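You operate a simulated robot arm through the tools that you are given. There is no shell and no other tool. Be economical: measure what you need, move in short steps, check, and stop when the job is done.

You are at the controls of a simulated robot arm. One attempt, no reset.

## Task
Put the green cover pot on the purple papers.

The check looks at the end state, three seconds after you hand in, the way a careful person would. Anything else that was tipped, shoved, dropped, spilled or broken makes it a failure. A push-on lid holds only when it is set on centred and level and pressed home; a screw cap is set on level and turned clockwise until tight.

## Robot
A 7-joint arm with a two-finger parallel gripper, fixed in place. Base frame: the origin is at the foot of the arm, x ahead of it, y to its left, z up; the work surface is at about z = 0. Readings come in m, degrees, newtons and seconds.
With the tool pointing down near the work surface it reaches from about 0.24 to 0.62 m from the base axis. Its first joint turns from -66.0 to 66.0 degrees. Payload 2.6 kg.
Tool frame: the origin (TCP) lies between the finger pads and is the grasp point; the fingertips stand 0.03 m ahead of it; z points along the fingers, y is the line along which they close. The gripper opens to 0.094 m. The fingers are 0.028 m wide and 0.01 m thick; the gripper's body (0.05 by 0.096 m) begins 0.055 m behind the TCP.
Orientation is that of the tool frame in the base frame, as a unit quaternion [x, y, z, w]. With the fingers straight down and closing along the base's y, the tool's x points along the base's -x, its y along +y and its z along -z.

## Interface
- The arm moves only by the tool nudge_tool. Its arguments are lists of equal length, an entry for each row: "translation": the shift along the tool's x, y, z in units of 100 mm (1.0 is 100 mm), a list of three; "turn": the turn, a rotation vector about the tool's x, y, z in units of 180 degrees (1.0 is 180 degrees), a list of three; "grip": the gripper command, from -1 (shut) to 1 (fully open), values between in proportion. In form: {"translation": [[tx, ty, tz], ...], "turn": [[rx, ry, rz], ...], "grip": [grip, ...]}. A call has 1 to 8 rows; each row is the pose to reach, as a shift and turn from the pose commanded when the call began, along the tool's axes at that moment. A call with a number of a shift or a turn outside -1 to 1 is refused whole. A row lasts 0.2 s, in which the tool goes at most 0.05 m and 8.6 degrees; a call with a longer step from one row to the next is refused whole, and so is a gripper value outside its range. Where a pose cannot be reached the arm comes as near as it can. A force on the tool above 40 N (or 10 N above the force at the start of the call, whichever is more), or a blocked arm, ends the call early, and 0.2 s more pass. The fingers move at their own pace (about 0.072 m/s each) and stop on an object; they squeeze with about 34 N. The grip force told is the motor's: it shows also when the fingers shut on nothing. Time passes only in rows, and 0.2 s behind the last, so rows that repeat a pose let the fingers close. The reply holds the time, the measured pose of the TCP, the force on the tool along the base axes, the opening and the grip force, in the units named above and with some noise.
- Cameras (640 x 400 px; columns grow to the right, rows downward): "scene" is fixed at [0.0485, 0.4597, 0.5471]; the picture's right is [-0.49, -0.87, 0.00], its down [-0.63, 0.35, -0.69] and it looks along [0.60, -0.34, -0.72] (base axes); focal length 242 px, centre (320, 200). "wrist" rides on the gripper at [-0.037, 0, -0.058] in the tool frame; the picture's right is [0.00, -1.00, 0.00], its down [0.97, 0.00, -0.24] and it looks along [0.24, 0.00, 0.97] (tool axes); focal length 218 px, centre (320, 200).
- get_image(camera): a new picture of that camera. The clock stands still meanwhile.
- probe_pixels(camera, pixels): for up to 12 pixels [column, row] of the newest picture of that camera ("zoom" is the newest enlarged one), the place [x, y, z] in the base frame of the surface seen there, good to about 0.002 m. The clock stands still meanwhile.
- inspect(camera, box): a new picture of the part [left, top, right, bottom] of that camera's present view, enlarged. The clock stands still meanwhile.
- close_job(): hands the job in; it is judged then, once.

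Go step by step. Measure first, check grasps and placings, and put right what went wrong. The budget is 60 turns and 30 pictures, counting those below and the enlarged ones. Unless the task says otherwise, let go and move clear before handing in, and close with one line.

The tools are called after "Request:" as a command line: name --argument value ..., lists and objects as JSON in quotes. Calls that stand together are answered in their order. nudge_tool: Moves the arm, as the interface text tells. Its arguments: {"type":"object","properties":{"translation":{"type":"array","items":{"type":"array","items":{"type":"number"}}},"turn":{"type":"array","items":{"type":"array","items":{"type":"number"}}},"grip":{"type":"array","items":{"type":"number"}}},"required":["translation","turn","grip"]} The other tools are called the same way: get_image (camera) takes a picture; probe_pixels (camera, pixels) gives the place of the surface under pixels of a picture; inspect (camera, box) takes an enlarged picture of a part of a camera's view; close_job () hands the job in.

At the start:

```text
time: 0.0
eef_pos: [0.4095, 0.1204, 0.3383]
tool_rot: [0.0, 1.0, 0.0, 0.0]
contact_force: [1.0, 0.0, 0.5]
width: 0.094
gripper_force: 0.1
```

scene: 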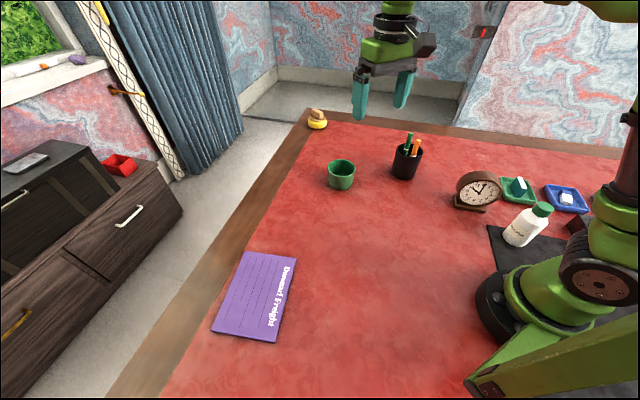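
wrist: 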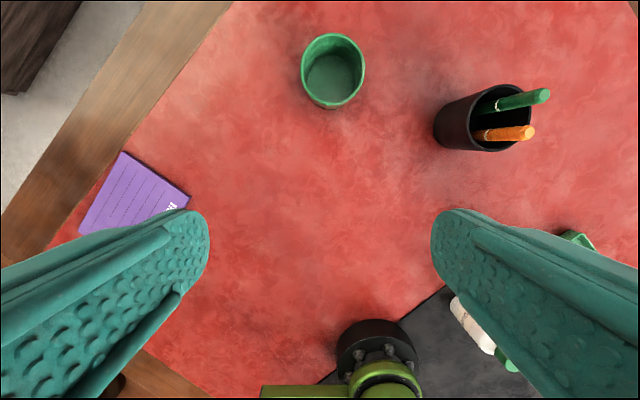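

The green pot shows at scene (341,175) and the purple papers at (256,295). I'll enlarge the pot and probe both.

Request:
inspect --camera "scene" --box '[300, 140, 380, 200]'

Request:
probe_pixels --camera "scene" --pixels '[[341, 163], [328, 168], [355, 168], [341, 175], [341, 189], [244, 253], [296, 258], [276, 341], [213, 331], [254, 296], [330, 200]]'

Request:
probe_pixels --camera "wrist" --pixels '[[333, 36], [304, 70], [363, 70], [333, 104], [333, 75], [122, 152], [190, 196], [80, 232]]'

```text
6.67 times, centred on (340, 170) of scene
```

zoom: 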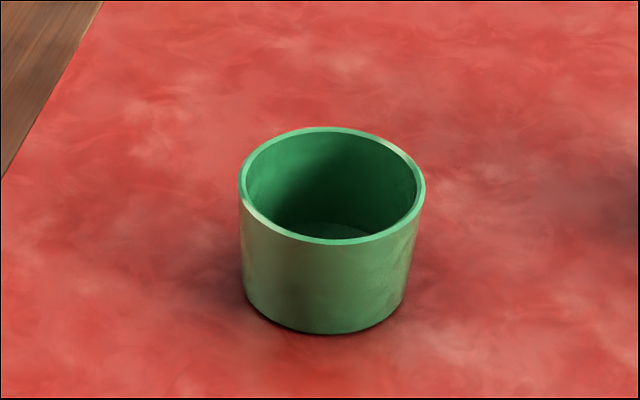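

```text
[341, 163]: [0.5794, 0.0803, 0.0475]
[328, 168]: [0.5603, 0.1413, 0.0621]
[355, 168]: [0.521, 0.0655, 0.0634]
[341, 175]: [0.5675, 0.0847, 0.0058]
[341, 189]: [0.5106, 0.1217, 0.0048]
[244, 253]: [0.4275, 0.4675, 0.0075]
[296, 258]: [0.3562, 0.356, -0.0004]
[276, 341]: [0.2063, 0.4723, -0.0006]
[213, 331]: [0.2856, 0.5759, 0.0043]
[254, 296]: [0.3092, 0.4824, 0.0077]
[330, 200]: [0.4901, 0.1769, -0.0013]
```

```text
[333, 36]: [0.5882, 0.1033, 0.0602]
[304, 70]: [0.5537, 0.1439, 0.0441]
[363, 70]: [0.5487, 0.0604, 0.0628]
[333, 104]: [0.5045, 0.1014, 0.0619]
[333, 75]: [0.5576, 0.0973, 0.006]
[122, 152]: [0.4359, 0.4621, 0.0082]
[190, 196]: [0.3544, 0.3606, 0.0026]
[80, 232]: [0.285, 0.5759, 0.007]
```

The pot's rim is about 0.085 m wide, centred near (0.546, 0.102) with its top at z≈0.062. The papers are centred near (0.32, 0.469). I'll move over the pot to measure it more finely.

Request:
nudge_tool --translation '[[-0.35, -0.05, 0.2], [-0.7, -0.1, 0.4], [-1.0, -0.18, 0.6], [-1.0, -0.18, 0.8]]' --turn '[[0, 0, 0], [0, 0, 0], [0, 0, 0], [0, 0, 0]]' --grip '[1, 1, 1, 1]'

Request:
nudge_tool --translation '[[-0.365, 0, 0.2], [-0.365, 0, 0.45], [-0.365, 0, 0.45]]' --turn '[[0, 0, 0], [0, 0, 0], [0, 0, 0]]' --grip '[1, 1, 1]'

Request:
get_image --camera "wrist"

```text
time: 1.0
eef_pos: [0.5095, 0.1034, 0.2592]
tool_rot: [-0.001, 1.0, 0.0, -0.001]
contact_force: [-0.1, 0.5, 0.1]
width: 0.094
gripper_force: 0.1
```

```text
time: 1.8
eef_pos: [0.5455, 0.1038, 0.2139]
tool_rot: [0.0, 1.0, 0.0, 0.0]
contact_force: [0.2, -0.3, 0.0]
width: 0.0941
gripper_force: 0.0
```

```text
26 pictures are left
```

wrist: 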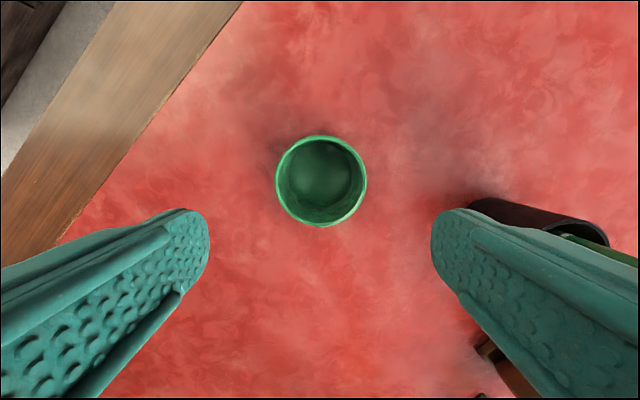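

The pot is at wrist (321,181), and the pen cup is right of the right finger at (540,225). I'll enlarge the view and probe the rim and the cup clearance.

Request:
inspect --camera "wrist" --box '[256, 140, 384, 220]'

Request:
probe_pixels --camera "wrist" --pixels '[[278, 181], [282, 181], [360, 181], [364, 181], [321, 138], [321, 223], [475, 202], [540, 215], [600, 235], [321, 180]]'

```text
5.00 times, centred on (320, 180) of wrist
```

zoom: 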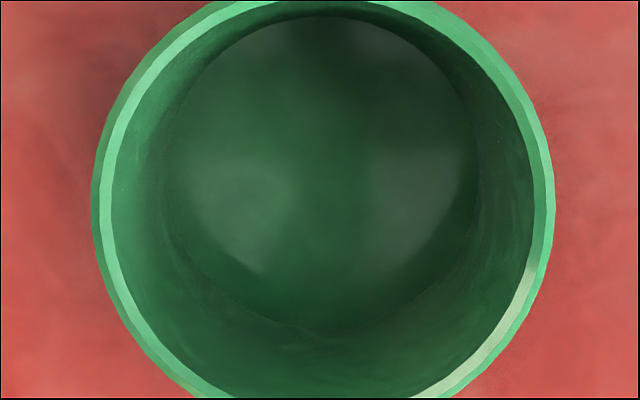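

```text
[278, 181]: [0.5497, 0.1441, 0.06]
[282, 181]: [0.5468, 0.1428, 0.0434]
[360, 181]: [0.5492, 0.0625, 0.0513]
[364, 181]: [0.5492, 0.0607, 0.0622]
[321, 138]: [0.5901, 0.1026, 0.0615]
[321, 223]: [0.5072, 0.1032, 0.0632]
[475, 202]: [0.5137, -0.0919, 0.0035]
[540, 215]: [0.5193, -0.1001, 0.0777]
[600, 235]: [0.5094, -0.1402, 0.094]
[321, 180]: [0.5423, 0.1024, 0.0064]
```

The rim is about 0.09 m across, which is too tight for the 0.094 m opening. I'll grip the -y wall instead (y≈0.060, x≈0.549), one finger inside, with about 3° of tilt to match the taper. First I'll go above the wall with the fingers partly open.

Request:
nudge_tool --translation '[[-0.03, -0.2, 0.2], [-0.03, -0.424, 0.5], [-0.03, -0.424, 0.85], [-0.03, -0.424, 0.85]]' --turn '[[0, 0, 0], [-0.0167, 0, 0], [-0.0167, 0, 0], [-0.0167, 0, 0]]' --grip '[-0.15, -0.15, -0.15, -0.15]'

Request:
get_image --camera "wrist"

```text
time: 2.8
eef_pos: [0.5499, 0.0595, 0.1267]
tool_rot: [0.0, 1.0, 0.027, 0.0]
contact_force: [-0.2, -0.1, -0.4]
width: 0.0403
gripper_force: 0.1
```

```text
24 pictures are left
```

wrist: 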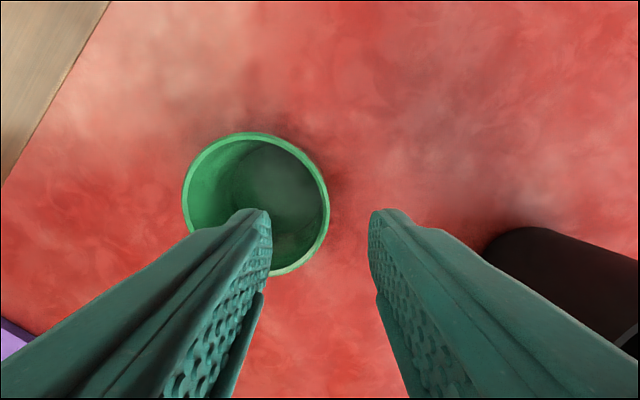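

The inner finger lines up with the pot's inside and the outer one is clear of the cup. I'll descend straight down to z≈0.045.

Request:
nudge_tool --translation '[[0, -0.015, 0.28], [0, -0.03, 0.56], [0, -0.0436, 0.832], [0, -0.0436, 0.832]]' --turn '[[0, 0, 0], [0, 0, 0], [0, 0, 0], [0, 0, 0]]' --grip '[-0.15, -0.15, -0.15, -0.15]'

Request:
get_image --camera "scene"

Request:
get_image --camera "wrist"

```text
time: 3.8
eef_pos: [0.5491, 0.0587, 0.0457]
tool_rot: [0.001, 1.0, 0.026, 0.001]
contact_force: [0.2, 0.1, 0.3]
width: 0.0398
gripper_force: 0.1
```

```text
23 pictures are left
```

scene: 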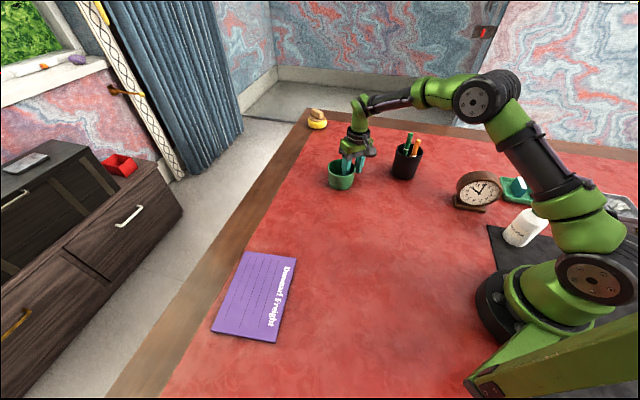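

```text
22 pictures are left
```

wrist: 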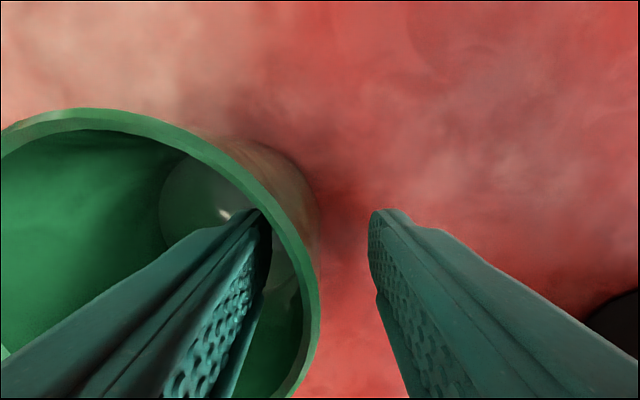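

The wall sits between the fingers but slightly nearer the inner one (wall about column 300, midpoint 320). I'll shift +y by 2.5 mm and close gently.

Request:
nudge_tool --translation '[[0, 0.025, 0], [0, 0.025, 0], [0, 0.025, 0], [0, 0.025, 0], [0, 0.025, 0]]' --turn '[[0, 0, 0], [0, 0, 0], [0, 0, 0], [0, 0, 0], [0, 0, 0]]' --grip '[-0.4, -0.7, -0.9, -1, -1]'

Request:
get_image --camera "wrist"

```text
time: 5.0
eef_pos: [0.5487, 0.0618, 0.0466]
tool_rot: [-0.001, 1.0, 0.026, 0.0]
contact_force: [0.6, 0.9, 0.2]
width: 0.0089
gripper_force: 33.9
```

```text
21 pictures are left
```

wrist: 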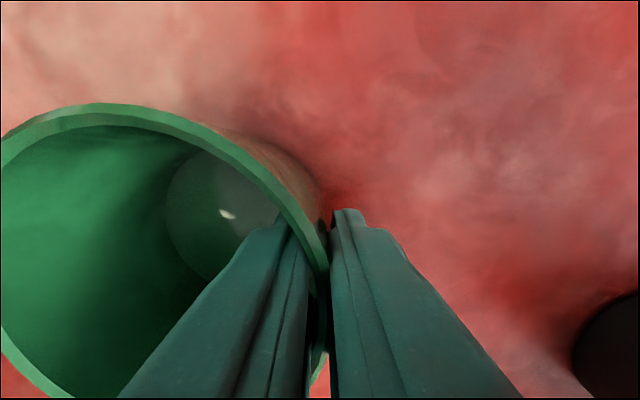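

The fingers hold the wall (width 8.9 mm, 34 N). I'll lift straight up 0.09 m.

Request:
nudge_tool --translation '[[0, 0.005, -0.1], [0, 0.016, -0.3], [0, 0.032, -0.6], [0, 0.047, -0.9], [0, 0.047, -0.9]]' --turn '[[0, 0, 0], [0, 0, 0], [0, 0, 0], [0, 0, 0], [0, 0, 0]]' --grip '[-1, -1, -1, -1, -1]'

Request:
inspect --camera "scene" --box '[280, 80, 440, 180]'

```text
time: 6.2
eef_pos: [0.5486, 0.06, 0.1373]
tool_rot: [-0.001, 1.0, 0.027, -0.001]
contact_force: [-0.5, -0.2, -1.5]
width: 0.0085
gripper_force: 34.4
```

```text
4.00 times, centred on (360, 130) of scene
```

zoom: 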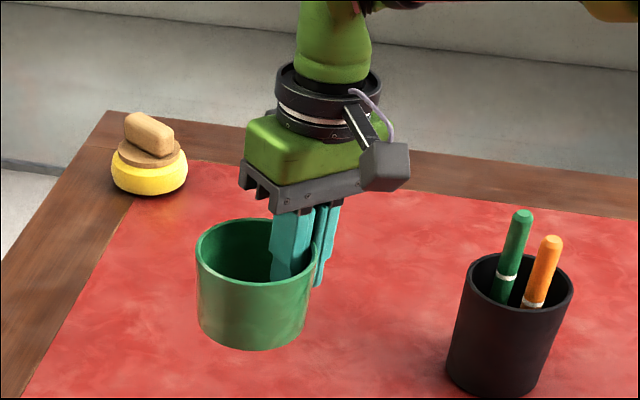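

The pot is lifted. I'll probe its rim in the zoom to check that it is level and where its centre is relative to the tool.

Request:
probe_pixels --camera "zoom" --pixels '[[199, 252], [210, 270], [250, 281], [285, 277], [305, 268], [240, 221], [215, 231], [250, 345], [215, 330], [290, 338]]'

```text
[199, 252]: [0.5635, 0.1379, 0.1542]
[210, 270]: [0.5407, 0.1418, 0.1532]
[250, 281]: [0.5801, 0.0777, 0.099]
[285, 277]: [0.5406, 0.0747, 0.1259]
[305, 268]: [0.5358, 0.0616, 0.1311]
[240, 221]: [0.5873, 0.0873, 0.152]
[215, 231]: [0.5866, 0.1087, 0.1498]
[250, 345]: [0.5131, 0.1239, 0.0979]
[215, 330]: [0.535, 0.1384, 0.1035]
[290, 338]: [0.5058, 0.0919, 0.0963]
```

The rim is level to within about 1° (z 0.150–0.154), and the pot's centre sits 0.042 m in +y from the TCP. I'll carry it horizontally to TCP (0.319, 0.426).

Request:
nudge_tool --translation '[[0.12, 0.19, 0.01], [0.28, 0.45, 0.024], [0.44, 0.7, 0.037], [0.575, 0.914, 0.048]]' --turn '[[0, 0, 0], [0, 0, 0], [0, 0, 0], [0, 0, 0]]' --grip '[-1, -1, -1, -1]'

Request:
nudge_tool --translation '[[0.12, 0.19, 0.01], [0.28, 0.45, 0.024], [0.44, 0.7, 0.037], [0.575, 0.914, 0.048]]' --turn '[[0, 0, 0], [0, 0, 0], [0, 0, 0], [0, 0, 0]]' --grip '[-1, -1, -1, -1]'

Request:
nudge_tool --translation '[[0.12, 0.19, 0.01], [0.28, 0.45, 0.024], [0.44, 0.7, 0.037], [0.575, 0.914, 0.048]]' --turn '[[0, 0, 0], [0, 0, 0], [0, 0, 0], [0, 0, 0]]' --grip '[-1, -1, -1, -1]'

Request:
nudge_tool --translation '[[0.12, 0.19, 0.01], [0.28, 0.45, 0.024], [0.44, 0.7, 0.037], [0.575, 0.914, 0.048], [0.575, 0.914, 0.048]]' --turn '[[0, 0, 0], [0, 0, 0], [0, 0, 0], [0, 0, 0], [0, 0, 0]]' --grip '[-1, -1, -1, -1, -1]'

Request:
get_image --camera "scene"

```text
time: 7.2
eef_pos: [0.4925, 0.1527, 0.1357]
tool_rot: [0.0, 1.0, 0.026, 0.0]
contact_force: [-0.2, -0.2, -0.9]
width: 0.0085
gripper_force: 34.1
```

```text
time: 8.2
eef_pos: [0.4343, 0.2428, 0.1361]
tool_rot: [0.0, 1.0, 0.026, 0.0]
contact_force: [0.3, -0.2, -1.4]
width: 0.0086
gripper_force: 34.2
```

```text
time: 9.2
eef_pos: [0.3749, 0.3372, 0.1353]
tool_rot: [0.001, 1.0, 0.025, 0.0]
contact_force: [-0.2, 1.4, -1.6]
width: 0.0084
gripper_force: 33.2
```

```text
time: 10.4
eef_pos: [0.3194, 0.4276, 0.1354]
tool_rot: [0.0, 1.0, 0.026, 0.001]
contact_force: [0.2, -0.2, -1.1]
width: 0.0086
gripper_force: 33.4
```

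```text
19 pictures are left
```

scene: 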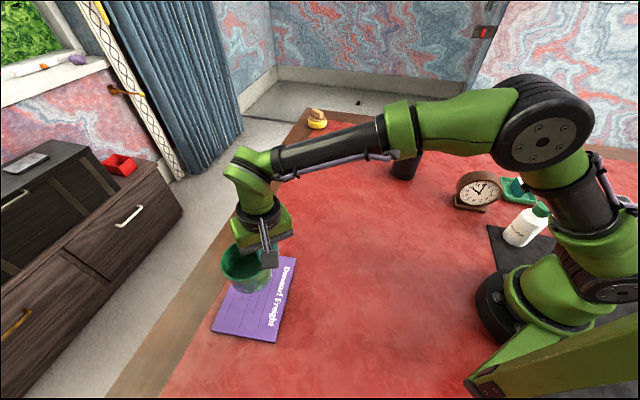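

The pot hangs over the papers. I'll lower it to TCP z≈0.06, just above contact.

Request:
nudge_tool --translation '[[0, -0.013, 0.25], [0, -0.026, 0.5], [0, -0.037, 0.7], [0, -0.039, 0.75], [0, -0.039, 0.75]]' --turn '[[0, 0, 0], [0, 0, 0], [0, 0, 0], [0, 0, 0], [0, 0, 0]]' --grip '[-1, -1, -1, -1, -1]'

Request:
inspect --camera "scene" --box '[176, 240, 336, 340]'

```text
time: 11.6
eef_pos: [0.3194, 0.4275, 0.0596]
tool_rot: [-0.001, 1.0, 0.026, 0.0]
contact_force: [-0.2, 0.4, -1.5]
width: 0.0083
gripper_force: 33.8
```

```text
4.00 times, centred on (256, 290) of scene
```

zoom: 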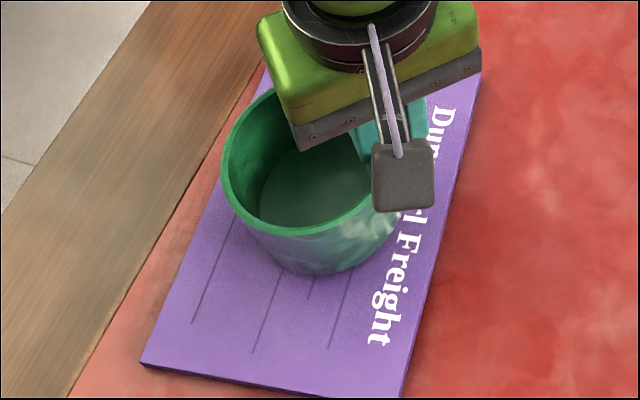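

The pot is centred over the papers. I'll lower it in small steps until it touches.

Request:
nudge_tool --translation '[[0, -0.001, 0.02], [0, -0.002, 0.04], [0, -0.003, 0.055], [0, -0.0035, 0.065], [0, -0.0035, 0.065]]' --turn '[[0, 0, 0], [0, 0, 0], [0, 0, 0], [0, 0, 0], [0, 0, 0]]' --grip '[-1, -1, -1, -1, -1]'

```text
time: 12.8
eef_pos: [0.3189, 0.4276, 0.0539]
tool_rot: [0.0, 1.0, 0.027, 0.0]
contact_force: [-2.1, -1.8, 5.6]
width: 0.0086
gripper_force: 34.5
```

It touched (fz 5.6 N). I'll open the fingers to about 0.04 m, staying in place.

Request:
nudge_tool --translation '[[0, 0, 0], [0, 0, 0], [0, 0, 0], [0, 0, 0]]' --turn '[[0, 0, 0], [0, 0, 0], [0, 0, 0], [0, 0, 0]]' --grip '[-0.6, -0.3, -0.15, -0.15]'

Request:
get_image --camera "wrist"

```text
time: 13.8
eef_pos: [0.3194, 0.4287, 0.0531]
tool_rot: [0.0, 1.0, 0.026, -0.001]
contact_force: [1.0, -0.1, 1.0]
width: 0.0397
gripper_force: 0.0
```

```text
17 pictures are left
```

wrist: 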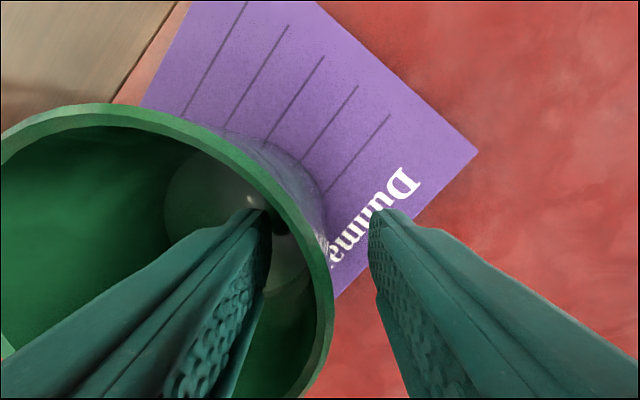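

The pot is free and both fingers are clear of the wall. I'll rise straight up.

Request:
nudge_tool --translation '[[0, 0.01, -0.2], [0, 0.024, -0.45], [0, 0.037, -0.7], [0, 0.05, -0.95], [0, 0.05, -0.95]]' --turn '[[0, 0, 0], [0, 0, 0], [0, 0, 0], [0, 0, 0], [0, 0, 0]]' --grip '[-0.15, -0.15, -0.15, -0.15, -0.15]'

Request:
nudge_tool --translation '[[0, -0.3, -0.3], [0, -0.6, -0.6], [0, -0.9, -0.9], [0, -0.9, -0.9]]' --turn '[[0, 0, 0], [0, 0, 0], [0, 0, 0], [0, 0, 0]]' --grip '[-0.15, -0.15, -0.15, -0.15]'

Request:
get_image --camera "scene"

Request:
get_image --camera "wrist"

```text
time: 15.0
eef_pos: [0.3184, 0.429, 0.1486]
tool_rot: [-0.001, 1.0, 0.026, 0.0]
contact_force: [0.7, -0.2, -0.1]
width: 0.0399
gripper_force: 0.0
```

```text
time: 16.0
eef_pos: [0.3198, 0.3325, 0.2343]
tool_rot: [-0.001, 1.0, 0.027, 0.0]
contact_force: [0.1, 0.3, -0.3]
width: 0.0399
gripper_force: 0.1
```

```text
16 pictures are left
```

scene: 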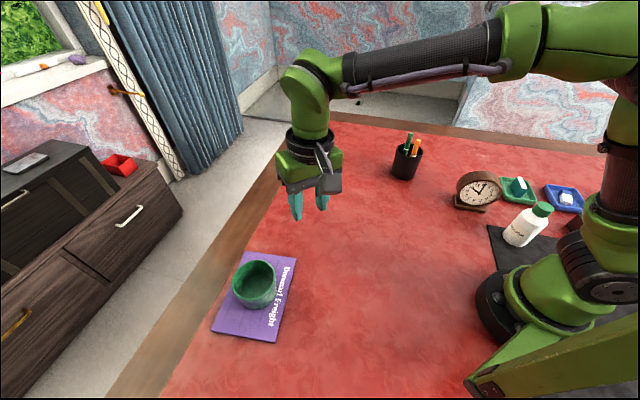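

```text
15 pictures are left
```

wrist: 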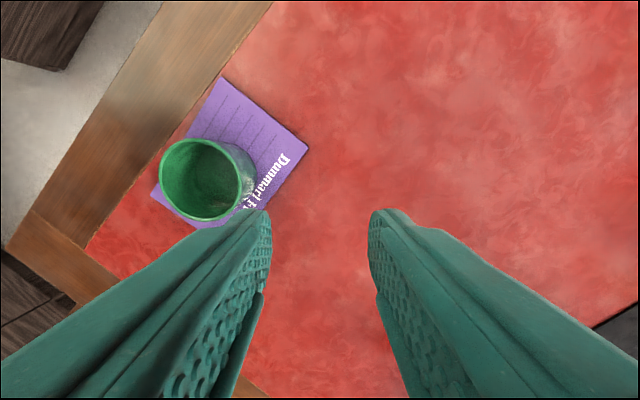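

The pot stands upright and centred on the papers at scene (255,285). The gripper is clear and nothing else in view has moved, so I'm handing in.

Request:
close_job

```text
The job is handed in.
```

The green cover pot is standing upright in the middle of the purple papers, the gripper is clear of it, and the job is handed in.
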